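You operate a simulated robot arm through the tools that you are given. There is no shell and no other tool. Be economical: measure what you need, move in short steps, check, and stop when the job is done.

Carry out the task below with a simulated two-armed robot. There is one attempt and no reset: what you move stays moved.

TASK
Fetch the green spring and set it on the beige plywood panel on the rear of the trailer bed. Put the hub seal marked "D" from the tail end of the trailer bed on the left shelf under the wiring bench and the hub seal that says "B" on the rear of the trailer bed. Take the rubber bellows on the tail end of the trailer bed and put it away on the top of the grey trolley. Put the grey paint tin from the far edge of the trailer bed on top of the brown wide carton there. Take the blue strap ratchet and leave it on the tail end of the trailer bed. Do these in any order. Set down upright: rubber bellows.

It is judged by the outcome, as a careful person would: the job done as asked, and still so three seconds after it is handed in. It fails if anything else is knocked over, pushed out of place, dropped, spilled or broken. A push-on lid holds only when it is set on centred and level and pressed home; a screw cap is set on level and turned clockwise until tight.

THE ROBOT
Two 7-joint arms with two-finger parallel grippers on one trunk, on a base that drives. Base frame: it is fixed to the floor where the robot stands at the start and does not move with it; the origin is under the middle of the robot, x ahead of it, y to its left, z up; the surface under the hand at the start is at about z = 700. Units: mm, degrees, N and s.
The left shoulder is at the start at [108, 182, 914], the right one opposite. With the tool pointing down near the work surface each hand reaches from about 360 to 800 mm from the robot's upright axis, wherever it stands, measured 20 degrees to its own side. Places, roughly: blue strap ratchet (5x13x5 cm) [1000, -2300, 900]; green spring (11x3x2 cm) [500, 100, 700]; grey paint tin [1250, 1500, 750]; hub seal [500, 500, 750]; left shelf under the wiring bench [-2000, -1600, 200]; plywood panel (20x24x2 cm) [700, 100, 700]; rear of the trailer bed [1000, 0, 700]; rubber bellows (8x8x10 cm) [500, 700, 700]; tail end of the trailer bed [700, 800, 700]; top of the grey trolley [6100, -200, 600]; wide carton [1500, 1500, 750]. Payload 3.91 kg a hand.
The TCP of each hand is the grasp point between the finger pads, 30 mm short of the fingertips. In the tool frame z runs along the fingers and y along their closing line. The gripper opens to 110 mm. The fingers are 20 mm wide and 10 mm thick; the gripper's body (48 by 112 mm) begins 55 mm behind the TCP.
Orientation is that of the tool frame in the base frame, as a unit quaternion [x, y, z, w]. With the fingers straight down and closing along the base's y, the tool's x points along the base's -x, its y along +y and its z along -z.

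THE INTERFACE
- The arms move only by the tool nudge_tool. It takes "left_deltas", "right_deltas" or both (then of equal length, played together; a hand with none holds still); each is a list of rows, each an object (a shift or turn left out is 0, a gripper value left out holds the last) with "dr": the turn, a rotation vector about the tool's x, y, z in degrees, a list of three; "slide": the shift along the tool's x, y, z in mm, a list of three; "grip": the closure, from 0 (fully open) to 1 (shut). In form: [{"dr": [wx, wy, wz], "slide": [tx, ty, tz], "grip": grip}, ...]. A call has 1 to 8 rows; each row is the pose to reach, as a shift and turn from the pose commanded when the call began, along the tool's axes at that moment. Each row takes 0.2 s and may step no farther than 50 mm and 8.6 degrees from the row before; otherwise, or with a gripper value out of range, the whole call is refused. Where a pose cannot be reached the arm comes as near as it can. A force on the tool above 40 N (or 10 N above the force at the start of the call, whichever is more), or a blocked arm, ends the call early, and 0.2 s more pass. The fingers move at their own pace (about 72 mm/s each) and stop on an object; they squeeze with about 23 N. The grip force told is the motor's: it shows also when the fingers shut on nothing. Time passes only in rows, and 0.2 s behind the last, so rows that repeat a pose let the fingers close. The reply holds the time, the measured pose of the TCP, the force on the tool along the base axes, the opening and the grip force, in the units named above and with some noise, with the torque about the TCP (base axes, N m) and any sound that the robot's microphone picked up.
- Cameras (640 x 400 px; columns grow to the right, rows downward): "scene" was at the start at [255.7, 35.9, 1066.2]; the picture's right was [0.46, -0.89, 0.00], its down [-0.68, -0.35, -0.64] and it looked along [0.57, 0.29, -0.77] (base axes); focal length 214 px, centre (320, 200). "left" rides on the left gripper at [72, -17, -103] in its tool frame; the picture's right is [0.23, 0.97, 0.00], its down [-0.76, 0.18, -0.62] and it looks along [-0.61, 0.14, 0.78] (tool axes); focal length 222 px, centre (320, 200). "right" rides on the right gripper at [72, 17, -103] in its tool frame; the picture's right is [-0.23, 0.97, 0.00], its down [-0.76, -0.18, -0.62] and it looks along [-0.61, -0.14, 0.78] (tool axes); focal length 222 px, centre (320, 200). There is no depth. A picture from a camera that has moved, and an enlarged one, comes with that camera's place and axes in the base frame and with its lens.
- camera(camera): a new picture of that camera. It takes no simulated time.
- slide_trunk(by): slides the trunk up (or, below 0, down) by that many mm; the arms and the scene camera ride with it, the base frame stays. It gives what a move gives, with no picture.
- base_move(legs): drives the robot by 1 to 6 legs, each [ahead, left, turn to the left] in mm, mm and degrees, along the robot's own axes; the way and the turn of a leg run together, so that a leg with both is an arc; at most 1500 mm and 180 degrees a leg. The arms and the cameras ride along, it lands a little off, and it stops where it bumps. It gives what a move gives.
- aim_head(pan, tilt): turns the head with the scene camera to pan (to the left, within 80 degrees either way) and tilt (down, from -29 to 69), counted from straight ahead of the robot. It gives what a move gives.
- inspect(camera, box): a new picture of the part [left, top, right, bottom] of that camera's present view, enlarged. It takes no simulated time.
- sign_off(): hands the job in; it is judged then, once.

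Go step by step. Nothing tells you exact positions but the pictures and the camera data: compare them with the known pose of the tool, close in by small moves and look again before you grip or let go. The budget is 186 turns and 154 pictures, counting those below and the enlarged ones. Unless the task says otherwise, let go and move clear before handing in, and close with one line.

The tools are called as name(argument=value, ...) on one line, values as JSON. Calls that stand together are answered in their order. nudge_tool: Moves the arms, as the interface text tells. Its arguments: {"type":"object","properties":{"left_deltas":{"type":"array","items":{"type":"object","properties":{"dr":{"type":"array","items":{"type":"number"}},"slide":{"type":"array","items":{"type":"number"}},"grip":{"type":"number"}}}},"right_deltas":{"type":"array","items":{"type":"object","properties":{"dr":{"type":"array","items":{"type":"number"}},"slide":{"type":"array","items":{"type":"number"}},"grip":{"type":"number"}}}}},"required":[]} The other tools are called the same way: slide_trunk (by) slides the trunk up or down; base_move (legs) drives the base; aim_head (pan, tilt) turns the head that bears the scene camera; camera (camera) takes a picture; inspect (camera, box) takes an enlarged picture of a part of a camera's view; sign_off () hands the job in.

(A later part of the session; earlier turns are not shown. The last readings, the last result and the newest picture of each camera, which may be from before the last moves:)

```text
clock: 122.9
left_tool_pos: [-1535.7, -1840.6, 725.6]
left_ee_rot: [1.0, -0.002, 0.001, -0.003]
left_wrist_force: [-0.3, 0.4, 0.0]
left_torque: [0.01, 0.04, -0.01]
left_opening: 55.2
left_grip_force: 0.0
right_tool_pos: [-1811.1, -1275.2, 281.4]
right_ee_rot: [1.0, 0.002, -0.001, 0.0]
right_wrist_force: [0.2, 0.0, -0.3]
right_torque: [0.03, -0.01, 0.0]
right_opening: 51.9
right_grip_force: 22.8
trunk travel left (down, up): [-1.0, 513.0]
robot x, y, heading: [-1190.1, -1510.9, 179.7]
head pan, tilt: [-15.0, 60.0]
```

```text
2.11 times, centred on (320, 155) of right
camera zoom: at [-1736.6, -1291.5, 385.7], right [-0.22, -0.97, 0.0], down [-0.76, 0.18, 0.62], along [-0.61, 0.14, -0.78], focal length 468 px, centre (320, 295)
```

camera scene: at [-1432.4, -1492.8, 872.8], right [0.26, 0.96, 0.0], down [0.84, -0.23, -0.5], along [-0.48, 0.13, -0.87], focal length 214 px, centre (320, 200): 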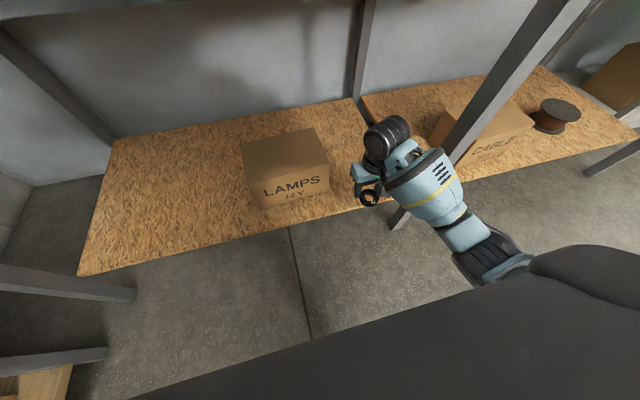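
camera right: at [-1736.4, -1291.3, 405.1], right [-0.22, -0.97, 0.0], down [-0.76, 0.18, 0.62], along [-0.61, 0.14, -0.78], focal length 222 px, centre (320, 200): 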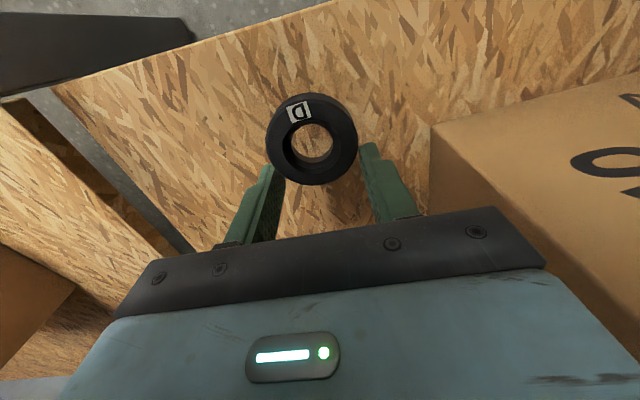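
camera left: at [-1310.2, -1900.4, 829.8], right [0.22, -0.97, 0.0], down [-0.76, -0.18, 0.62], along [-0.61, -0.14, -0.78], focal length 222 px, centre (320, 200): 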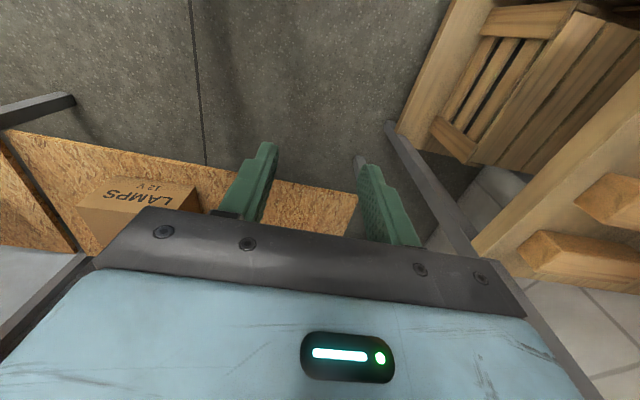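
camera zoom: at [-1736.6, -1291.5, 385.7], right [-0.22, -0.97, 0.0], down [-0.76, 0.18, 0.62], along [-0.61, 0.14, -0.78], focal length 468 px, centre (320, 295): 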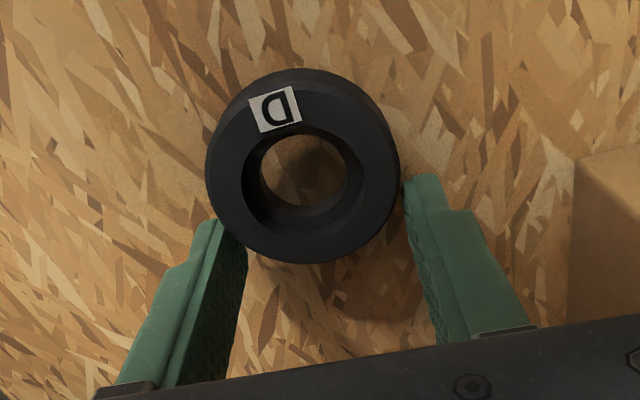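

nudge_tool(right_deltas=[{"slide": [0, 0, 1.5]}, {"slide": [0, 0, 3]}, {"slide": [0, 0, 4.5]}, {"slide": [0, 0, 4.5]}])

```text
clock: 123.9
left_tool_pos: [-1534.5, -1841.3, 725.7]
left_ee_rot: [1.0, -0.003, 0.0, -0.002]
left_wrist_force: [-0.6, 0.1, -0.3]
left_torque: [0.03, 0.0, 0.01]
left_opening: 54.9
left_grip_force: 0.1
right_tool_pos: [-1810.9, -1276.8, 277.3]
right_ee_rot: [1.0, 0.001, -0.002, 0.0]
right_wrist_force: [1.0, 0.9, 0.7]
right_torque: [0.04, -0.02, -0.01]
right_opening: 51.9
right_grip_force: 23.0
trunk travel left (down, up): [-1.0, 513.0]
robot x, y, heading: [-1191.8, -1513.9, 179.7]
head pan, tilt: [-15.0, 60.0]
```

nudge_tool(right_deltas=[{"slide": [0, 0, 1.5]}, {"slide": [0, 0, 3]}, {"slide": [0, 0, 4.5]}, {"slide": [0, 0, 4.5]}])

inspect(camera="right", box=[200, 60, 440, 250])

```text
clock: 124.9
left_tool_pos: [-1536.5, -1841.5, 726.4]
left_ee_rot: [1.0, -0.002, 0.0, -0.003]
left_wrist_force: [-1.1, -0.4, -0.4]
left_torque: [-0.01, 0.01, -0.03]
left_opening: 55.0
left_grip_force: 0.1
right_tool_pos: [-1810.1, -1275.6, 274.1]
right_ee_rot: [1.0, 0.002, -0.001, -0.001]
right_wrist_force: [-0.1, -0.5, -1.1]
right_torque: [0.02, 0.0, 0.0]
right_opening: 51.9
right_grip_force: 22.6
trunk travel left (down, up): [-1.0, 513.0]
robot x, y, heading: [-1190.8, -1512.5, 179.8]
head pan, tilt: [-15.0, 60.0]
```

```text
2.11 times, centred on (320, 155) of right
camera zoom: at [-1736.6, -1291.5, 377.0], right [-0.22, -0.97, 0.0], down [-0.76, 0.17, 0.62], along [-0.61, 0.14, -0.78], focal length 468 px, centre (320, 295)
```

zoom: 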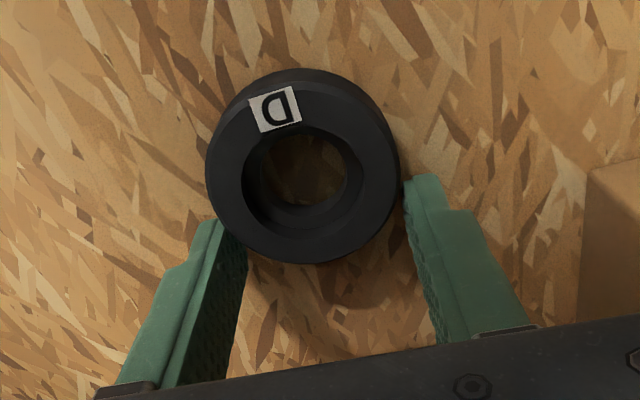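

nudge_tool(right_deltas=[{"slide": [0, 0, 1.5]}, {"slide": [0, 0, 3]}, {"slide": [0, 0, 4.5]}, {"slide": [0, 0, 6]}, {"slide": [0, 0, 7.5]}, {"slide": [0, 0, 7.5]}])

inspect(camera="right", box=[200, 60, 440, 250])

```text
clock: 126.3
left_tool_pos: [-1535.4, -1841.9, 727.0]
left_ee_rot: [1.0, -0.003, 0.0, -0.002]
left_wrist_force: [0.0, -1.4, 0.4]
left_torque: [0.02, 0.03, 0.01]
left_opening: 54.9
left_grip_force: 0.1
right_tool_pos: [-1810.8, -1274.7, 270.1]
right_ee_rot: [1.0, 0.001, -0.004, 0.002]
right_wrist_force: [11.6, -1.1, 16.7]
right_torque: [0.33, -0.44, -0.19]
right_opening: 51.9
right_grip_force: 22.4
trunk travel left (down, up): [-1.0, 513.0]
robot x, y, heading: [-1188.2, -1509.7, 179.8]
head pan, tilt: [-15.0, 60.0]
stopped in row 6 (right hand): the force on the tool passed its limit at 41 N (the readings are from after the stop); the commanded pose is now the measured one
```

```text
2.11 times, centred on (320, 155) of right
camera zoom: at [-1736.9, -1291.4, 373.6], right [-0.22, -0.97, 0.0], down [-0.76, 0.18, 0.63], along [-0.61, 0.14, -0.78], focal length 468 px, centre (320, 295)
```

zoom: 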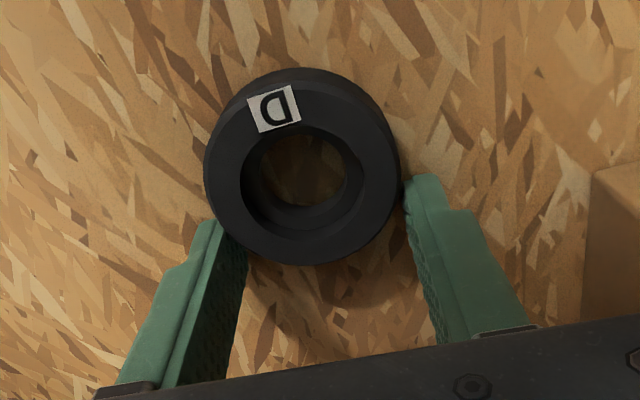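

Contact made at TCP 270. I'll ease off, open partially, and rise.

nudge_tool(right_deltas=[{"slide": [0, 0, -1]}, {"slide": [0, 0, -1], "grip": 0.3}, {"slide": [0, 0, -1]}, {"slide": [0, 0, -1]}, {"slide": [0, 0, -20]}, {"slide": [0, 0, -45]}, {"slide": [0, 0, -70]}])

camera(camera="right")

```text
clock: 127.9
left_tool_pos: [-1536.3, -1840.3, 726.6]
left_ee_rot: [1.0, -0.002, 0.001, -0.003]
left_wrist_force: [0.9, 0.1, 0.0]
left_torque: [-0.05, -0.03, -0.01]
left_opening: 55.1
left_grip_force: 0.0
right_tool_pos: [-1810.8, -1274.6, 340.2]
right_ee_rot: [1.0, 0.002, -0.002, 0.0]
right_wrist_force: [0.3, 0.0, 0.7]
right_torque: [0.0, -0.01, 0.0]
right_opening: 77.1
right_grip_force: 0.0
trunk travel left (down, up): [-1.0, 513.0]
robot x, y, heading: [-1192.2, -1515.4, 179.8]
head pan, tilt: [-15.0, 60.0]
```

```text
95 pictures are left
camera right: at [-1737.0, -1291.0, 442.5], right [-0.22, -0.97, 0.0], down [-0.76, 0.18, 0.63], along [-0.61, 0.14, -0.78], focal length 222 px, centre (320, 200)
```

right: 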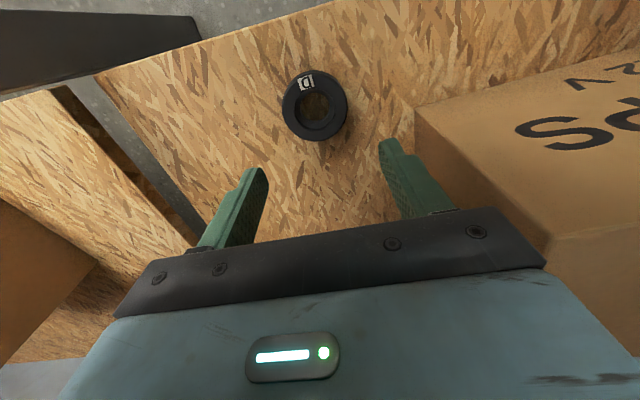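

D lies flat on the left shelf. I'll back out, then raise the arm and trunk.

base_move(legs=[[-450, 0, 0]])

nudge_tool(right_deltas=[{"slide": [12, 5, -48]}, {"slide": [24, 10, -96]}, {"slide": [36, 15, -144]}, {"slide": [48, 20, -192]}, {"slide": [60, 25, -240]}, {"slide": [72, 30, -288]}, {"slide": [84, 35, -336]}, {"slide": [96, 40, -384]}])

slide_trunk(by=374)

nudge_tool(right_deltas=[{"slide": [40, 5, 0]}, {"slide": [80, 10, 0]}, {"slide": [120, 15, 0]}, {"slide": [150, 20, 0]}])

base_move(legs=[[-300, -200, 0], [0, 0, 90]])

aim_head(pan=0, tilt=20)

camera(camera="scene")

```text
clock: 130.6
left_tool_pos: [-1083.6, -1843.6, 726.3]
left_ee_rot: [1.0, -0.005, 0.001, -0.003]
left_wrist_force: [-1.0, 0.2, -0.6]
left_torque: [0.01, -0.06, 0.0]
left_opening: 54.9
left_grip_force: 0.1
right_tool_pos: [-1357.7, -1275.8, 339.2]
right_ee_rot: [1.0, 0.0, -0.004, 0.0]
right_wrist_force: [0.3, -0.9, 0.7]
right_torque: [0.01, 0.03, 0.01]
right_opening: 77.0
right_grip_force: 0.0
trunk travel left (down, up): [-1.0, 513.0]
robot x, y, heading: [-736.4, -1512.4, 179.5]
head pan, tilt: [-15.0, 60.0]
```

```text
clock: 132.4
left_tool_pos: [-1084.9, -1843.3, 725.8]
left_ee_rot: [1.0, -0.004, 0.001, -0.003]
left_wrist_force: [0.0, 0.3, 0.2]
left_torque: [0.0, 0.03, 0.02]
left_opening: 54.9
left_grip_force: 0.1
right_tool_pos: [-1257.9, -1317.3, 721.6]
right_ee_rot: [1.0, -0.001, -0.003, 0.0]
right_wrist_force: [-0.5, -0.2, 0.5]
right_torque: [0.0, 0.01, 0.03]
right_opening: 77.0
right_grip_force: 0.0
trunk travel left (down, up): [-1.0, 513.0]
robot x, y, heading: [-734.1, -1514.7, 179.3]
head pan, tilt: [-15.0, 60.0]
```

```text
clock: 136.0
left_tool_pos: [-1083.3, -1843.5, 1099.6]
left_ee_rot: [1.0, -0.005, 0.002, -0.004]
left_wrist_force: [-0.8, -0.1, 0.0]
left_torque: [-0.01, 0.02, -0.01]
left_opening: 54.9
left_grip_force: 0.1
right_tool_pos: [-1259.6, -1316.1, 1095.4]
right_ee_rot: [1.0, 0.0, -0.002, 0.0]
right_wrist_force: [-0.1, 0.0, 0.0]
right_torque: [0.0, 0.04, -0.01]
right_opening: 77.0
right_grip_force: 0.0
trunk travel left (down, up): [-375.0, 139.0]
robot x, y, heading: [-737.4, -1517.0, 179.6]
head pan, tilt: [-15.0, 60.0]
```

```text
clock: 137.0
left_tool_pos: [-1084.8, -1843.0, 1099.8]
left_ee_rot: [1.0, -0.004, 0.001, -0.002]
left_wrist_force: [-0.4, 0.3, 1.1]
left_torque: [-0.01, -0.01, 0.0]
left_opening: 55.1
left_grip_force: 0.1
right_tool_pos: [-1107.7, -1335.9, 1095.5]
right_ee_rot: [1.0, 0.001, -0.003, 0.0]
right_wrist_force: [0.2, 0.9, 0.2]
right_torque: [0.02, 0.02, 0.02]
right_opening: 76.9
right_grip_force: 0.1
trunk travel left (down, up): [-375.0, 139.0]
robot x, y, heading: [-739.0, -1514.6, 179.5]
head pan, tilt: [-15.0, 60.0]
```

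```text
clock: 143.2
left_tool_pos: [-109.8, -1668.0, 1099.9]
left_ee_rot: [0.71, 0.705, -0.001, -0.002]
left_wrist_force: [0.8, -0.1, -0.6]
left_torque: [0.0, 0.02, 0.0]
left_opening: 55.0
left_grip_force: 0.0
right_tool_pos: [-618.3, -1691.9, 1095.5]
right_ee_rot: [0.707, 0.707, -0.002, 0.003]
right_wrist_force: [-0.2, 0.0, -0.9]
right_torque: [-0.01, 0.03, -0.02]
right_opening: 77.0
right_grip_force: 0.1
trunk travel left (down, up): [-375.0, 139.0]
robot x, y, heading: [-438.0, -1320.5, -90.6]
head pan, tilt: [-15.0, 60.0]
```

```text
clock: 144.3
left_tool_pos: [-110.9, -1668.2, 1099.9]
left_ee_rot: [0.71, 0.704, -0.001, -0.001]
left_wrist_force: [0.6, 0.5, 0.6]
left_torque: [0.01, 0.01, -0.02]
left_opening: 55.1
left_grip_force: 0.1
right_tool_pos: [-618.6, -1691.9, 1096.0]
right_ee_rot: [0.707, 0.707, -0.002, 0.002]
right_wrist_force: [0.6, 1.2, -0.4]
right_torque: [-0.01, 0.02, -0.02]
right_opening: 77.2
right_grip_force: 0.0
trunk travel left (down, up): [-375.0, 139.0]
robot x, y, heading: [-437.6, -1317.8, -90.8]
head pan, tilt: [0.0, 20.0]
```

```text
94 pictures are left
camera scene: at [-438.2, -1536.1, 1322.5], right [-1.0, 0.01, 0.0], down [0.0, 0.34, -0.94], along [-0.01, -0.94, -0.34], focal length 214 px, centre (320, 200)
```

scene: 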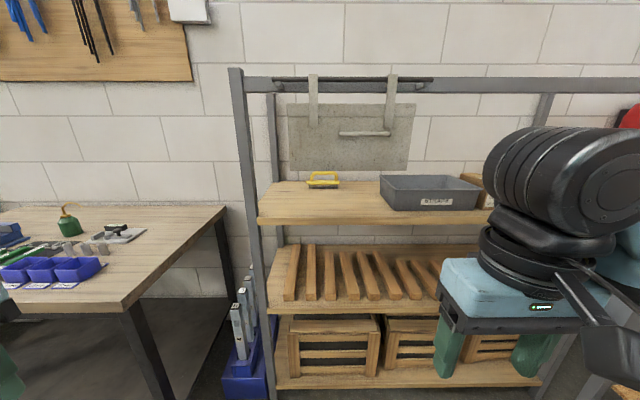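

The rack stands undisturbed. I'll slide left along the bench to find the ratchet.

base_move(legs=[[0, 1150, 0.8]])

aim_head(pan=15, tilt=30)

camera(camera="scene")

```text
clock: 154.7
left_tool_pos: [1056.8, -1657.5, 1099.8]
left_ee_rot: [0.702, 0.712, -0.002, -0.002]
left_wrist_force: [0.1, 0.1, 0.3]
left_torque: [-0.01, 0.0, 0.01]
left_opening: 55.0
left_grip_force: 0.1
right_tool_pos: [550.2, -1694.1, 1097.1]
right_ee_rot: [0.698, 0.716, -0.003, 0.003]
right_wrist_force: [-0.2, -0.7, 0.3]
right_torque: [-0.02, 0.02, -0.01]
right_opening: 77.2
right_grip_force: 0.1
trunk travel left (down, up): [-375.0, 139.0]
robot x, y, heading: [725.1, -1316.3, -89.3]
head pan, tilt: [0.0, 20.0]
```

```text
clock: 155.5
left_tool_pos: [1059.2, -1656.4, 1100.7]
left_ee_rot: [0.702, 0.712, -0.001, -0.002]
left_wrist_force: [0.6, 0.9, -0.1]
left_torque: [-0.03, 0.0, 0.0]
left_opening: 55.0
left_grip_force: 0.0
right_tool_pos: [552.5, -1694.0, 1096.3]
right_ee_rot: [0.698, 0.716, -0.002, 0.003]
right_wrist_force: [0.2, 0.5, 0.5]
right_torque: [0.03, -0.02, -0.01]
right_opening: 77.1
right_grip_force: 0.0
trunk travel left (down, up): [-375.0, 139.0]
robot x, y, heading: [725.0, -1317.6, -89.2]
head pan, tilt: [15.0, 30.0]
```

```text
93 pictures are left
camera scene: at [750.1, -1527.5, 1306.5], right [-0.96, -0.27, 0.0], down [-0.14, 0.48, -0.87], along [0.24, -0.83, -0.5], focal length 214 px, centre (320, 200)
```

scene: 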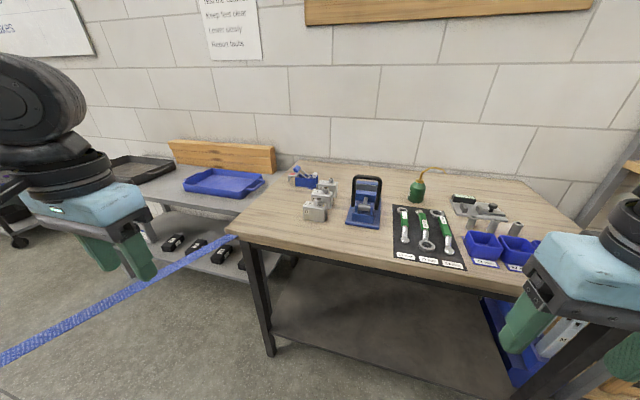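

inspect(camera="scene", box=[225, 150, 425, 270])

```text
3.20 times, centred on (325, 210) of scene
camera zoom: at [750.1, -1527.5, 1306.5], right [-0.96, -0.27, 0.0], down [-0.14, 0.48, -0.87], along [0.24, -0.83, -0.5], focal length 686 px, centre (304, 168)
```

zoom: 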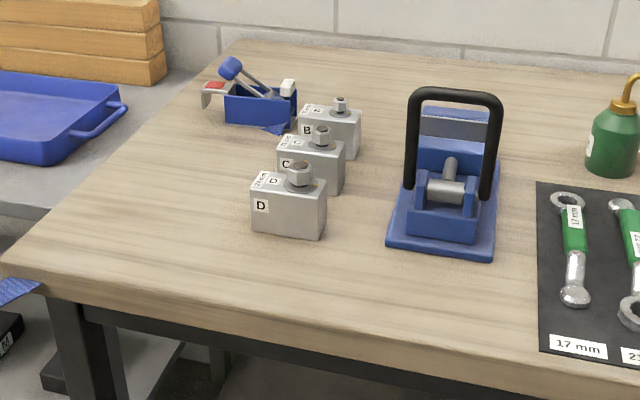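

The ratchet (13 cm, blue lever, red tab) is at about [1054, -2350], next to the gauge blocks; the larger black-handled blue device is something else. I'll move closer, with the ratchet on the left hand's side.

base_move(legs=[[310, 90, 0]])

aim_head(pan=20, tilt=45)

camera(camera="scene")

camera(camera="left")

```text
clock: 157.6
left_tool_pos: [1152.7, -1966.1, 1100.4]
left_ee_rot: [0.701, 0.713, -0.002, -0.002]
left_wrist_force: [-0.7, 0.2, 0.1]
left_torque: [0.03, -0.02, -0.01]
left_opening: 54.9
left_grip_force: 0.2
right_tool_pos: [645.7, -2003.0, 1095.1]
right_ee_rot: [0.698, 0.716, -0.003, 0.003]
right_wrist_force: [0.3, -0.8, -0.9]
right_torque: [0.01, 0.01, 0.02]
right_opening: 76.9
right_grip_force: 0.1
trunk travel left (down, up): [-375.0, 139.0]
robot x, y, heading: [820.0, -1625.6, -89.1]
head pan, tilt: [15.0, 30.0]
```

```text
clock: 158.4
left_tool_pos: [1152.7, -1964.4, 1098.8]
left_ee_rot: [0.701, 0.713, -0.001, -0.002]
left_wrist_force: [0.0, -0.1, 0.4]
left_torque: [-0.01, 0.01, 0.03]
left_opening: 55.1
left_grip_force: 0.1
right_tool_pos: [645.5, -2003.2, 1096.3]
right_ee_rot: [0.698, 0.717, -0.002, 0.003]
right_wrist_force: [0.1, -0.3, 1.1]
right_torque: [-0.01, -0.02, 0.01]
right_opening: 76.7
right_grip_force: 0.0
trunk travel left (down, up): [-375.0, 139.0]
robot x, y, heading: [815.9, -1625.3, -89.2]
head pan, tilt: [20.0, 45.0]
```

```text
91 pictures are left
camera scene: at [849.0, -1825.4, 1284.0], right [-0.93, -0.36, 0.0], down [-0.25, 0.66, -0.71], along [0.25, -0.66, -0.71], focal length 214 px, centre (320, 200)
```

scene: 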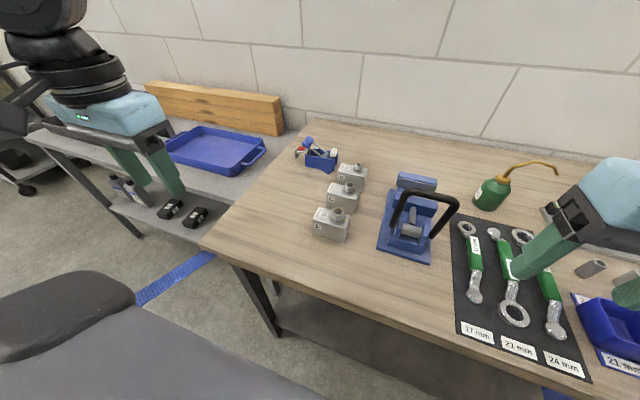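

```text
90 pictures are left
camera left: at [1135.3, -1892.9, 1203.8], right [0.97, 0.24, 0.0], down [0.19, -0.76, 0.62], along [0.15, -0.6, -0.78], focal length 222 px, centre (320, 200)
```

left: 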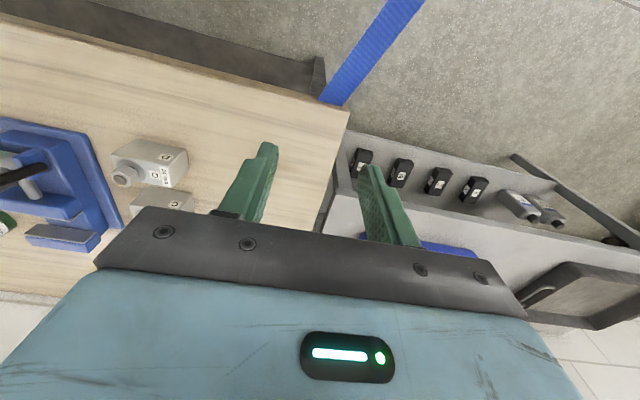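

I estimate the bench top at z ≈ 845 and the ratchet at about [1068, -2390], lying nearly along x. I'll move in a little and bring the left hand above it while turning the fingers.

base_move(legs=[[80, 0, 0]])

nudge_tool(left_deltas=[{"dr": [0, 0, 8.4], "slide": [-42, -10, 10], "grip": 0}, {"dr": [0, 0, 16.8], "slide": [-84, -20, 20]}, {"dr": [0, 0, 25.2], "slide": [-126, -30, 30]}, {"dr": [0, 0, 33.6], "slide": [-168, -40, 40]}, {"dr": [0, 0, 42], "slide": [-210, -50, 50]}, {"dr": [0, 0, 50.4], "slide": [-252, -60, 60]}, {"dr": [0, 0, 58.8], "slide": [-294, -70, 70]}, {"dr": [0, 0, 67.2], "slide": [-325, -80, 75]}])

nudge_tool(left_deltas=[{"dr": [0, 0, 8]}, {"dr": [0, 0, 16]}, {"dr": [0, 0, 24]}, {"dr": [0, 0, 31]}, {"dr": [0, 0, 31]}])

camera(camera="left")

camera(camera="scene")

```text
clock: 159.4
left_tool_pos: [1153.3, -2043.5, 1100.0]
left_ee_rot: [0.702, 0.712, 0.0, -0.002]
left_wrist_force: [-0.1, -0.9, 0.1]
left_torque: [0.01, 0.04, -0.01]
left_opening: 55.0
left_grip_force: 0.0
right_tool_pos: [647.9, -2082.7, 1095.3]
right_ee_rot: [0.698, 0.716, -0.003, 0.002]
right_wrist_force: [0.1, -0.3, -0.1]
right_torque: [0.02, 0.01, -0.01]
right_opening: 77.0
right_grip_force: 0.1
trunk travel left (down, up): [-375.0, 139.0]
robot x, y, heading: [818.3, -1702.3, -89.0]
head pan, tilt: [20.0, 45.0]
```

```text
clock: 161.2
left_tool_pos: [1143.0, -2335.6, 1002.0]
left_ee_rot: [0.978, 0.207, -0.002, -0.002]
left_wrist_force: [-0.2, 0.4, -0.3]
left_torque: [0.02, -0.01, 0.0]
left_opening: 110.1
left_grip_force: 0.1
left hand out of reach, approached as far as the arm can: row 7, 8
right_tool_pos: [649.0, -2080.2, 1097.0]
right_ee_rot: [0.698, 0.716, -0.003, 0.003]
right_wrist_force: [-1.1, 0.9, 0.0]
right_torque: [-0.01, 0.01, 0.02]
right_opening: 77.1
right_grip_force: 0.0
trunk travel left (down, up): [-375.0, 139.0]
robot x, y, heading: [818.4, -1701.1, -89.3]
head pan, tilt: [20.0, 45.0]
```

```text
clock: 162.4
left_tool_pos: [1142.6, -2338.0, 1000.1]
left_ee_rot: [0.998, -0.063, -0.003, -0.001]
left_wrist_force: [-0.1, 0.3, 0.4]
left_torque: [0.01, 0.01, 0.0]
left_opening: 110.0
left_grip_force: 0.1
right_tool_pos: [647.7, -2080.5, 1096.2]
right_ee_rot: [0.698, 0.717, -0.002, 0.003]
right_wrist_force: [-0.5, 0.8, 0.1]
right_torque: [0.0, -0.02, 0.02]
right_opening: 77.1
right_grip_force: 0.1
trunk travel left (down, up): [-375.0, 139.0]
robot x, y, heading: [818.7, -1707.4, -89.1]
head pan, tilt: [20.0, 45.0]
```

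```text
89 pictures are left
camera left: at [1216.7, -2329.7, 1103.8], right [0.1, -0.99, 0.0], down [-0.78, -0.08, 0.63], along [-0.62, -0.06, -0.78], focal length 222 px, centre (320, 200)
```

left: 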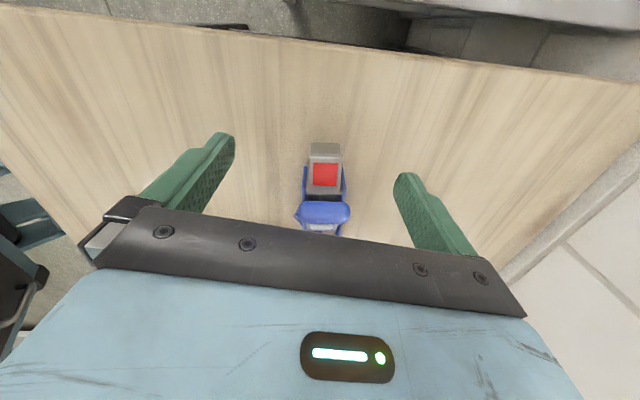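

```text
88 pictures are left
camera scene: at [850.4, -1903.5, 1283.9], right [-0.93, -0.36, 0.0], down [-0.25, 0.66, -0.71], along [0.25, -0.66, -0.71], focal length 214 px, centre (320, 200)
```

scene: 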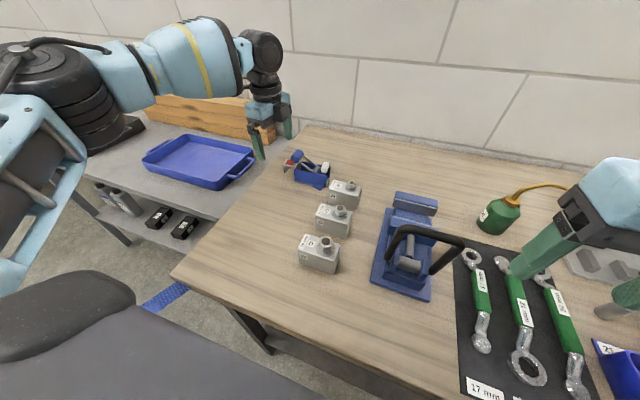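

Combining both views, the ratchet centre is near [1048, -2343] with its top near z = 915. I'll move above it at the same height and look again.

nudge_tool(left_deltas=[{"slide": [-30, 5, 0]}, {"slide": [-60, 10, 0]}, {"slide": [-90, 15, 0]}, {"slide": [-90, 15, 0]}])

camera(camera="left")

inspect(camera="scene", box=[220, 110, 380, 230])

```text
clock: 163.4
left_tool_pos: [1080.4, -2316.3, 987.8]
left_ee_rot: [0.998, -0.063, -0.003, 0.0]
left_wrist_force: [-0.4, -2.6, -0.2]
left_torque: [-0.09, 0.04, -0.07]
left_opening: 110.0
left_grip_force: 0.1
left hand out of reach, approached as far as the arm can: row 2, 3, 4
right_tool_pos: [647.3, -2080.0, 1096.0]
right_ee_rot: [0.698, 0.716, -0.002, 0.003]
right_wrist_force: [-0.8, 0.4, 0.7]
right_torque: [-0.02, 0.04, -0.02]
right_opening: 77.1
right_grip_force: 0.0
trunk travel left (down, up): [-375.0, 139.0]
robot x, y, heading: [816.2, -1703.2, -89.1]
head pan, tilt: [20.0, 45.0]
```

```text
87 pictures are left
camera left: at [1154.6, -2307.8, 1090.9], right [0.1, -0.99, 0.0], down [-0.78, -0.08, 0.63], along [-0.62, -0.06, -0.78], focal length 222 px, centre (320, 200)
```

left: 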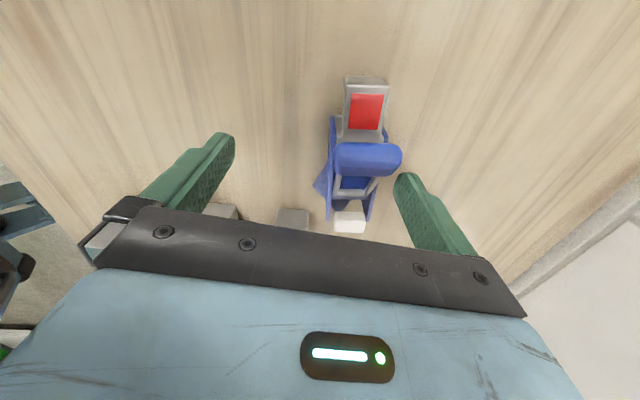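

```text
3.33 times, centred on (300, 170) of scene
camera zoom: at [850.1, -1903.1, 1283.9], right [-0.93, -0.36, 0.0], down [-0.25, 0.66, -0.71], along [0.25, -0.66, -0.71], focal length 715 px, centre (387, 300)
```

zoom: 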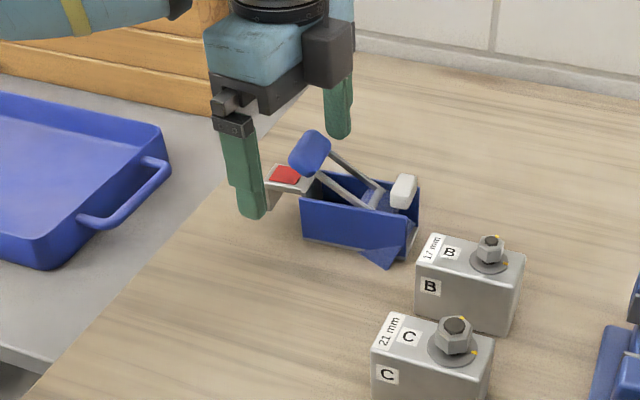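

The arm is at a joint limit in this pose. I'll raise the hand, shift the base to the right so the ratchet lies farther to the left arm's side, and try again; the ratchet axis is along x at y ≈ -2357.

nudge_tool(left_deltas=[{"slide": [0, 0, -40]}, {"slide": [0, 0, -60]}])

base_move(legs=[[0, -130, -0.9]])

camera(camera="left")

```text
clock: 164.1
left_tool_pos: [1083.7, -2316.9, 1047.4]
left_ee_rot: [0.998, -0.063, -0.003, -0.001]
left_wrist_force: [0.1, -0.8, 0.0]
left_torque: [0.03, 0.02, -0.03]
left_opening: 110.0
left_grip_force: 0.1
left hand out of reach, approached as far as the arm can: row 2
right_tool_pos: [647.2, -2081.3, 1094.9]
right_ee_rot: [0.698, 0.717, -0.002, 0.003]
right_wrist_force: [0.4, -0.1, -0.4]
right_torque: [0.03, 0.01, 0.01]
right_opening: 77.0
right_grip_force: 0.0
trunk travel left (down, up): [-375.0, 139.0]
robot x, y, heading: [818.7, -1707.2, -89.2]
head pan, tilt: [20.0, 45.0]
```

```text
clock: 165.8
left_tool_pos: [944.3, -2324.1, 1047.5]
left_ee_rot: [0.997, -0.072, -0.003, -0.001]
left_wrist_force: [-0.6, 0.4, -0.2]
left_torque: [0.01, 0.0, 0.0]
left_opening: 110.0
left_grip_force: 0.1
right_tool_pos: [510.9, -2078.1, 1095.1]
right_ee_rot: [0.703, 0.711, -0.002, 0.003]
right_wrist_force: [0.1, 0.2, 0.7]
right_torque: [0.02, -0.01, -0.03]
right_opening: 76.9
right_grip_force: 0.1
trunk travel left (down, up): [-375.0, 139.0]
robot x, y, heading: [686.7, -1705.2, -89.7]
head pan, tilt: [20.0, 45.0]
```

```text
85 pictures are left
camera left: at [1018.3, -2315.1, 1150.3], right [0.09, -1.0, 0.0], down [-0.78, -0.07, 0.63], along [-0.62, -0.05, -0.78], focal length 222 px, centre (320, 200)
```

left: 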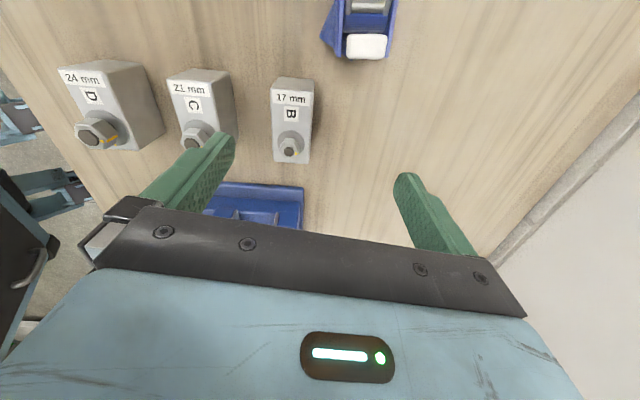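

nudge_tool(left_deltas=[{"dr": [0, 0, -3], "slide": [35, 6, 0]}, {"dr": [0, 0, -6], "slide": [70, 12, 10]}, {"dr": [0, 0, -8], "slide": [103, 18, 30]}, {"dr": [0, 0, -8], "slide": [103, 18, 57]}, {"dr": [0, 0, -8], "slide": [103, 18, 57]}])

camera(camera="left")

camera(camera="scene")

```text
clock: 167.1
left_tool_pos: [1042.9, -2353.9, 989.4]
left_ee_rot: [1.0, -0.001, -0.002, -0.002]
left_wrist_force: [-0.5, 0.1, 0.3]
left_torque: [-0.02, -0.02, 0.0]
left_opening: 110.0
left_grip_force: 0.1
right_tool_pos: [510.3, -2079.0, 1096.1]
right_ee_rot: [0.703, 0.711, -0.002, 0.002]
right_wrist_force: [-0.7, 0.0, 0.5]
right_torque: [-0.01, 0.02, -0.01]
right_opening: 77.1
right_grip_force: 0.1
trunk travel left (down, up): [-375.0, 139.0]
robot x, y, heading: [688.5, -1705.7, -90.0]
head pan, tilt: [20.0, 45.0]
```

```text
84 pictures are left
camera left: at [1116.3, -2337.0, 1092.8], right [0.23, -0.97, 0.0], down [-0.76, -0.18, 0.63], along [-0.61, -0.14, -0.78], focal length 222 px, centre (320, 200)
```

left: 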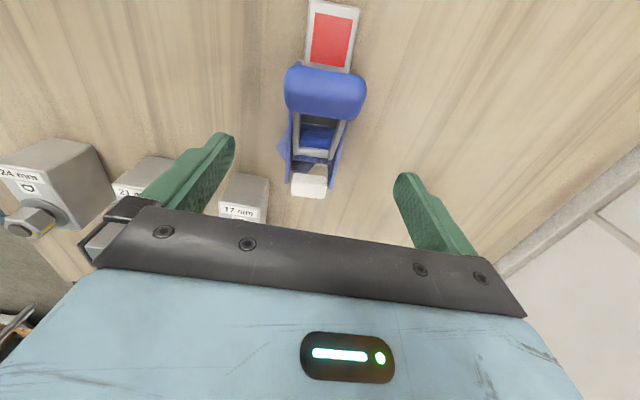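

```text
83 pictures are left
camera scene: at [717.0, -1904.8, 1283.9], right [-0.94, -0.34, 0.0], down [-0.24, 0.66, -0.71], along [0.24, -0.66, -0.71], focal length 214 px, centre (320, 200)
```

scene: 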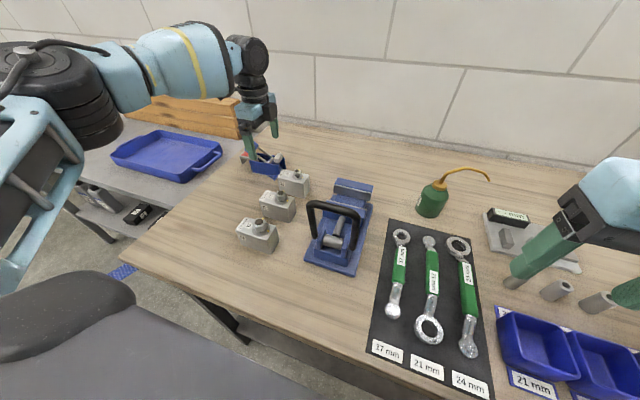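

Good pose now. Parallax suggests the ratchet's top is higher than I thought (about z = 950), so I'll descend in small steps and check.

nudge_tool(left_deltas=[{"slide": [0, -4, 10]}, {"slide": [0, -4, 20]}, {"slide": [0, -4, 25]}, {"slide": [0, -4, 25]}])

camera(camera="left")

inspect(camera="scene", box=[200, 90, 320, 210])

```text
clock: 168.1
left_tool_pos: [1042.2, -2350.2, 965.0]
left_ee_rot: [1.0, -0.001, -0.002, -0.001]
left_wrist_force: [0.8, -0.4, -0.6]
left_torque: [-0.01, 0.02, 0.02]
left_opening: 110.0
left_grip_force: 0.1
right_tool_pos: [511.3, -2078.9, 1096.5]
right_ee_rot: [0.703, 0.711, -0.002, 0.003]
right_wrist_force: [0.3, 0.2, -1.2]
right_torque: [-0.01, 0.01, 0.0]
right_opening: 77.0
right_grip_force: 0.1
trunk travel left (down, up): [-375.0, 139.0]
robot x, y, heading: [690.4, -1705.8, -89.7]
head pan, tilt: [20.0, 45.0]
```

```text
82 pictures are left
camera left: at [1115.6, -2333.0, 1067.9], right [0.22, -0.97, 0.0], down [-0.76, -0.18, 0.63], along [-0.61, -0.14, -0.78], focal length 222 px, centre (320, 200)
```

left: 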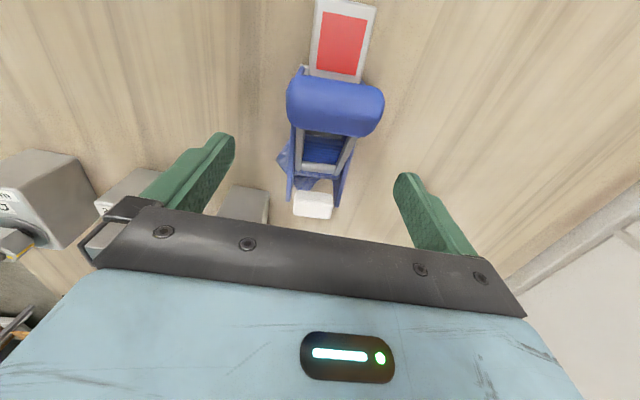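

```text
3.33 times, centred on (260, 150) of scene
camera zoom: at [716.9, -1904.9, 1283.9], right [-0.94, -0.34, 0.0], down [-0.24, 0.66, -0.71], along [0.24, -0.66, -0.71], focal length 715 px, centre (520, 367)
```

zoom: 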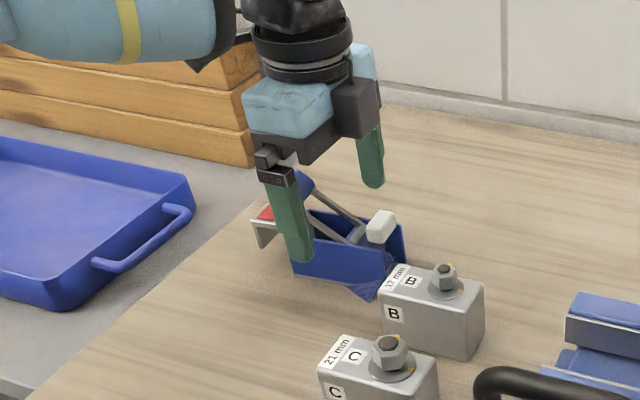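

nudge_tool(left_deltas=[{"slide": [0, 0, 8]}, {"slide": [0, 0, 16]}, {"slide": [0, 0, 20]}, {"slide": [0, 0, 20]}])

inspect(camera="scene", box=[220, 110, 300, 190])

```text
clock: 169.1
left_tool_pos: [1042.9, -2350.2, 943.6]
left_ee_rot: [1.0, -0.001, -0.003, -0.001]
left_wrist_force: [-0.2, 0.4, -0.3]
left_torque: [-0.03, 0.0, 0.0]
left_opening: 110.1
left_grip_force: 0.0
right_tool_pos: [511.0, -2079.5, 1095.5]
right_ee_rot: [0.703, 0.711, -0.002, 0.003]
right_wrist_force: [-0.2, -0.1, -0.1]
right_torque: [-0.02, -0.01, -0.01]
right_opening: 77.0
right_grip_force: 0.0
trunk travel left (down, up): [-375.0, 139.0]
robot x, y, heading: [688.4, -1704.7, -90.1]
head pan, tilt: [20.0, 45.0]
```

```text
5.00 times, centred on (260, 150) of scene
camera zoom: at [717.0, -1904.9, 1283.9], right [-0.94, -0.34, 0.0], down [-0.24, 0.66, -0.71], along [0.24, -0.66, -0.71], focal length 1072 px, centre (620, 450)
```

zoom: 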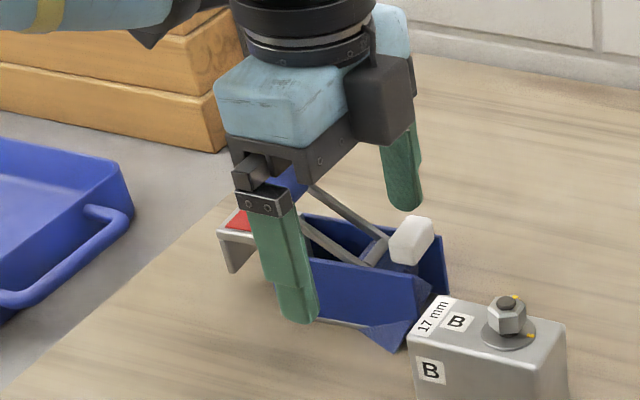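

The fingertips are about 18 mm above the bench, on both sides of the ratchet. Lower 8 mm more and close.

nudge_tool(left_deltas=[{"slide": [0, 0, 4]}, {"slide": [0, 0, 8]}, {"slide": [0, 0, 8], "grip": 1}, {"slide": [0, 0, 8]}, {"slide": [0, 0, 8]}, {"slide": [0, 0, 8]}, {"slide": [0, 0, 8]}])

camera(camera="left")

inspect(camera="scene", box=[220, 110, 300, 190])

```text
clock: 170.7
left_tool_pos: [1042.8, -2349.7, 935.4]
left_ee_rot: [1.0, -0.001, -0.002, -0.001]
left_wrist_force: [0.0, 0.8, 0.0]
left_torque: [-0.06, -0.05, 0.02]
left_opening: 44.6
left_grip_force: 23.2
right_tool_pos: [510.6, -2078.4, 1095.7]
right_ee_rot: [0.703, 0.711, -0.003, 0.003]
right_wrist_force: [-0.6, 0.1, -0.9]
right_torque: [0.0, -0.01, -0.01]
right_opening: 77.1
right_grip_force: 0.0
trunk travel left (down, up): [-375.0, 139.0]
robot x, y, heading: [689.3, -1707.8, -90.2]
head pan, tilt: [20.0, 45.0]
```

```text
79 pictures are left
camera left: at [1115.8, -2332.6, 1039.7], right [0.22, -0.97, 0.0], down [-0.76, -0.18, 0.63], along [-0.61, -0.14, -0.78], focal length 222 px, centre (320, 200)
```

left: 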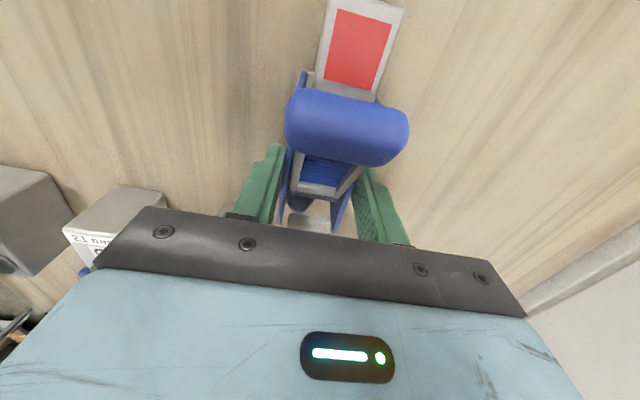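

```text
5.00 times, centred on (260, 150) of scene
camera zoom: at [717.0, -1905.0, 1283.9], right [-0.94, -0.34, 0.0], down [-0.24, 0.66, -0.71], along [0.24, -0.66, -0.71], focal length 1072 px, centre (620, 450)
```

zoom: 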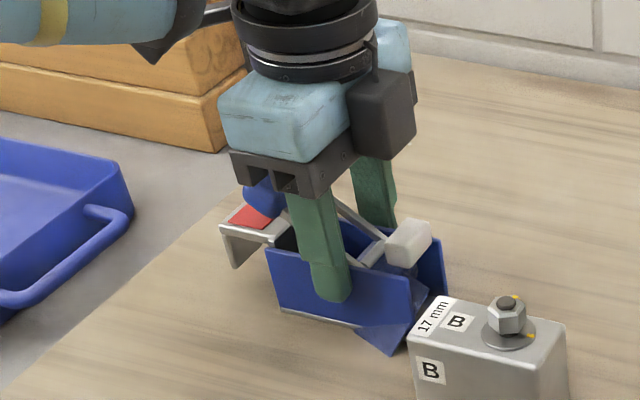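

Gripped at 45 mm. I'll lift straight up and pull in.

nudge_tool(left_deltas=[{"slide": [0, 0, -25]}, {"slide": [0, 0, -65]}, {"slide": [0, 0, -105]}, {"slide": [0, 0, -145]}, {"slide": [0, -30, -165]}, {"slide": [0, -75, -165]}, {"slide": [0, -120, -165]}, {"slide": [0, -165, -165]}])

camera(camera="scene")

```text
clock: 172.4
left_tool_pos: [1042.8, -2184.3, 1102.9]
left_ee_rot: [1.0, -0.001, -0.003, -0.001]
left_wrist_force: [-0.4, -0.7, -2.9]
left_torque: [0.0, 0.07, 0.0]
left_opening: 44.8
left_grip_force: 23.2
right_tool_pos: [510.3, -2078.9, 1095.5]
right_ee_rot: [0.704, 0.71, -0.003, 0.003]
right_wrist_force: [0.0, 0.1, -1.0]
right_torque: [-0.03, -0.02, 0.01]
right_opening: 76.8
right_grip_force: 0.1
trunk travel left (down, up): [-375.0, 139.0]
robot x, y, heading: [687.8, -1703.8, -89.8]
head pan, tilt: [20.0, 45.0]
```

```text
77 pictures are left
camera scene: at [717.5, -1903.6, 1284.1], right [-0.94, -0.34, 0.0], down [-0.24, 0.66, -0.71], along [0.24, -0.67, -0.71], focal length 214 px, centre (320, 200)
```

scene: 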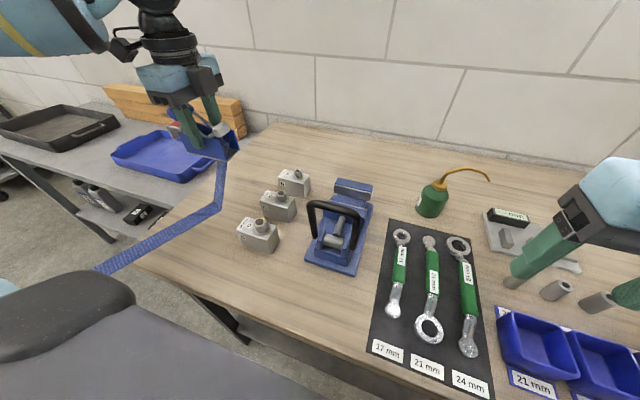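

The blue strap turns out to be attached to the ratchet, so it is tethered somewhere. I need to see where it runs before driving.

aim_head(pan=75, tilt=25)

camera(camera="scene")

```text
clock: 173.7
left_tool_pos: [1043.1, -2186.6, 1103.4]
left_ee_rot: [1.0, -0.001, -0.003, -0.001]
left_wrist_force: [0.3, 0.7, -2.8]
left_torque: [-0.01, 0.04, -0.01]
left_opening: 44.8
left_grip_force: 23.5
right_tool_pos: [511.2, -2079.0, 1097.2]
right_ee_rot: [0.704, 0.711, -0.002, 0.002]
right_wrist_force: [-0.4, -0.3, 0.8]
right_torque: [0.01, 0.04, 0.01]
right_opening: 77.2
right_grip_force: 0.0
trunk travel left (down, up): [-375.0, 139.0]
robot x, y, heading: [686.3, -1706.1, -89.8]
head pan, tilt: [75.0, 25.0]
```

```text
76 pictures are left
camera scene: at [778.3, -1852.7, 1314.4], right [-0.26, -0.97, 0.0], down [-0.41, 0.11, -0.91], along [0.88, -0.24, -0.42], focal length 214 px, centre (320, 200)
```

scene: 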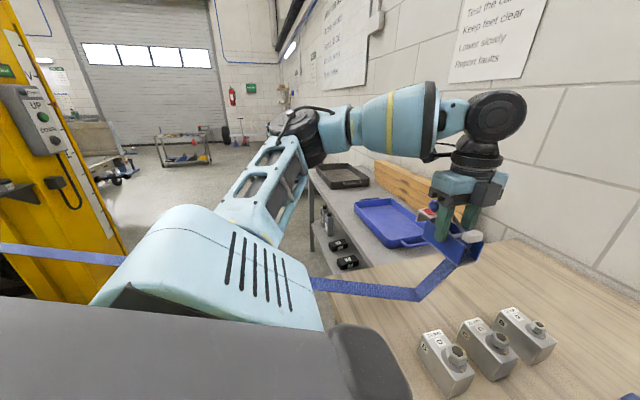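

base_move(legs=[[-350, 0, 0], [0, 0, 60]])

aim_head(pan=40, tilt=20)

camera(camera="scene")

```text
clock: 178.6
left_tool_pos: [1282.8, -1286.1, 1102.3]
left_ee_rot: [0.865, 0.501, -0.003, 0.001]
left_wrist_force: [-0.6, 0.1, -4.0]
left_torque: [-0.03, 0.01, -0.01]
left_opening: 44.9
left_grip_force: 23.2
right_tool_pos: [926.4, -1695.1, 1095.3]
right_ee_rot: [0.253, 0.967, -0.001, 0.004]
right_wrist_force: [0.0, -0.2, 0.4]
right_torque: [0.0, -0.01, -0.03]
right_opening: 77.0
right_grip_force: 0.1
trunk travel left (down, up): [-375.0, 139.0]
robot x, y, heading: [686.3, -1354.8, -29.7]
head pan, tilt: [75.0, 25.0]
```

```text
clock: 179.6
left_tool_pos: [1282.0, -1286.6, 1103.0]
left_ee_rot: [0.865, 0.501, -0.002, 0.0]
left_wrist_force: [-0.5, 0.1, -3.8]
left_torque: [0.02, 0.03, -0.03]
left_opening: 44.7
left_grip_force: 23.2
right_tool_pos: [925.9, -1695.6, 1095.9]
right_ee_rot: [0.252, 0.968, -0.001, 0.003]
right_wrist_force: [0.4, 0.2, -0.2]
right_torque: [-0.03, 0.03, 0.0]
right_opening: 77.1
right_grip_force: 0.0
trunk travel left (down, up): [-375.0, 139.0]
robot x, y, heading: [687.5, -1358.8, -29.7]
head pan, tilt: [40.0, 20.0]
```

```text
75 pictures are left
camera scene: at [889.3, -1400.9, 1322.5], right [0.18, -0.98, 0.0], down [-0.34, -0.06, -0.94], along [0.92, 0.17, -0.34], focal length 214 px, centre (320, 200)
```

scene: 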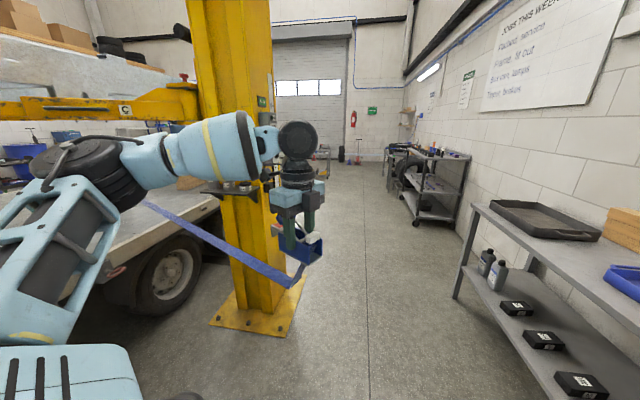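

base_move(legs=[[0, 0, 60]])

aim_head(pan=0, tilt=15)

camera(camera="scene")

```text
clock: 182.7
left_tool_pos: [919.2, -806.4, 1103.1]
left_ee_rot: [0.496, 0.868, -0.002, 0.002]
left_wrist_force: [0.0, 0.3, -3.6]
left_torque: [-0.03, -0.05, 0.01]
left_opening: 44.8
left_grip_force: 23.1
right_tool_pos: [1099.6, -1317.4, 1094.8]
right_ee_rot: [-0.27, 0.963, 0.001, 0.003]
right_wrist_force: [-0.8, 0.2, 0.3]
right_torque: [0.0, 0.0, 0.01]
right_opening: 76.9
right_grip_force: 0.1
trunk travel left (down, up): [-375.0, 139.0]
robot x, y, heading: [690.0, -1358.4, 30.9]
head pan, tilt: [40.0, 20.0]
```

```text
clock: 183.8
left_tool_pos: [919.1, -805.7, 1101.9]
left_ee_rot: [0.495, 0.869, -0.002, 0.002]
left_wrist_force: [0.0, 0.2, -2.2]
left_torque: [-0.02, -0.06, 0.01]
left_opening: 44.7
left_grip_force: 22.9
right_tool_pos: [1099.5, -1315.9, 1096.1]
right_ee_rot: [-0.271, 0.963, 0.001, 0.003]
right_wrist_force: [0.4, 1.0, -0.1]
right_torque: [0.02, 0.0, 0.02]
right_opening: 77.0
right_grip_force: 0.2
trunk travel left (down, up): [-375.0, 139.0]
robot x, y, heading: [686.6, -1354.7, 30.7]
head pan, tilt: [0.0, 15.0]
```

```text
74 pictures are left
camera scene: at [876.6, -1244.5, 1330.6], right [0.51, -0.86, 0.0], down [-0.22, -0.13, -0.97], along [0.83, 0.49, -0.26], focal length 214 px, centre (320, 200)
```

scene: 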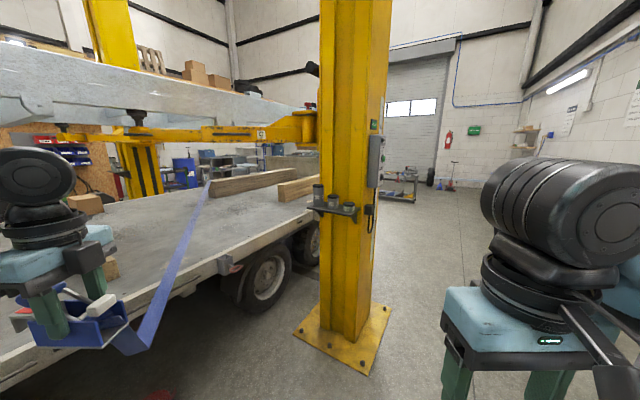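

The strap runs straight to the end of a far beam at about [2430, 1230, 830], clear of the post. I'll keep the ratchet high and facing the bed so the strap passes well above everything, and drive round to the tail end.

base_move(legs=[[0, 0, -30.7], [-1090, 0, 0], [0, 1450, 0]])

aim_head(pan=30, tilt=30)

camera(camera="scene")

```text
clock: 203.2
left_tool_pos: [67.3, 432.9, 1103.3]
left_ee_rot: [0.708, 0.706, -0.002, 0.001]
left_wrist_force: [-0.5, -0.1, -3.5]
left_torque: [-0.05, -0.02, -0.04]
left_opening: 44.6
left_grip_force: 22.5
right_tool_pos: [-37.5, -100.4, 1094.8]
right_ee_rot: [-0.006, 1.0, 0.0, 0.003]
right_wrist_force: [0.6, -0.5, -0.3]
right_torque: [-0.02, 0.0, 0.01]
right_opening: 77.2
right_grip_force: 0.0
trunk travel left (down, up): [-375.0, 139.0]
robot x, y, heading: [-412.5, 80.9, 0.1]
head pan, tilt: [0.0, 15.0]
```

```text
clock: 204.2
left_tool_pos: [67.7, 432.6, 1102.7]
left_ee_rot: [0.707, 0.707, -0.003, 0.002]
left_wrist_force: [0.2, 0.5, -2.9]
left_torque: [-0.02, 0.02, -0.02]
left_opening: 44.9
left_grip_force: 23.1
right_tool_pos: [-37.6, -99.3, 1095.8]
right_ee_rot: [-0.006, 1.0, 0.0, 0.003]
right_wrist_force: [-0.4, -0.4, 0.7]
right_torque: [0.05, 0.01, -0.01]
right_opening: 76.9
right_grip_force: 0.2
trunk travel left (down, up): [-375.0, 139.0]
robot x, y, heading: [-410.6, 76.5, 0.1]
head pan, tilt: [30.0, 30.0]
```

```text
73 pictures are left
camera scene: at [-207.7, 123.3, 1306.5], right [0.5, -0.87, 0.0], down [-0.43, -0.25, -0.87], along [0.75, 0.43, -0.5], focal length 214 px, centre (320, 200)
```

scene: 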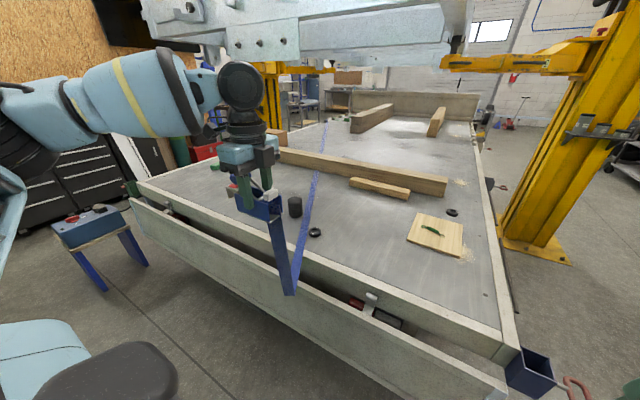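

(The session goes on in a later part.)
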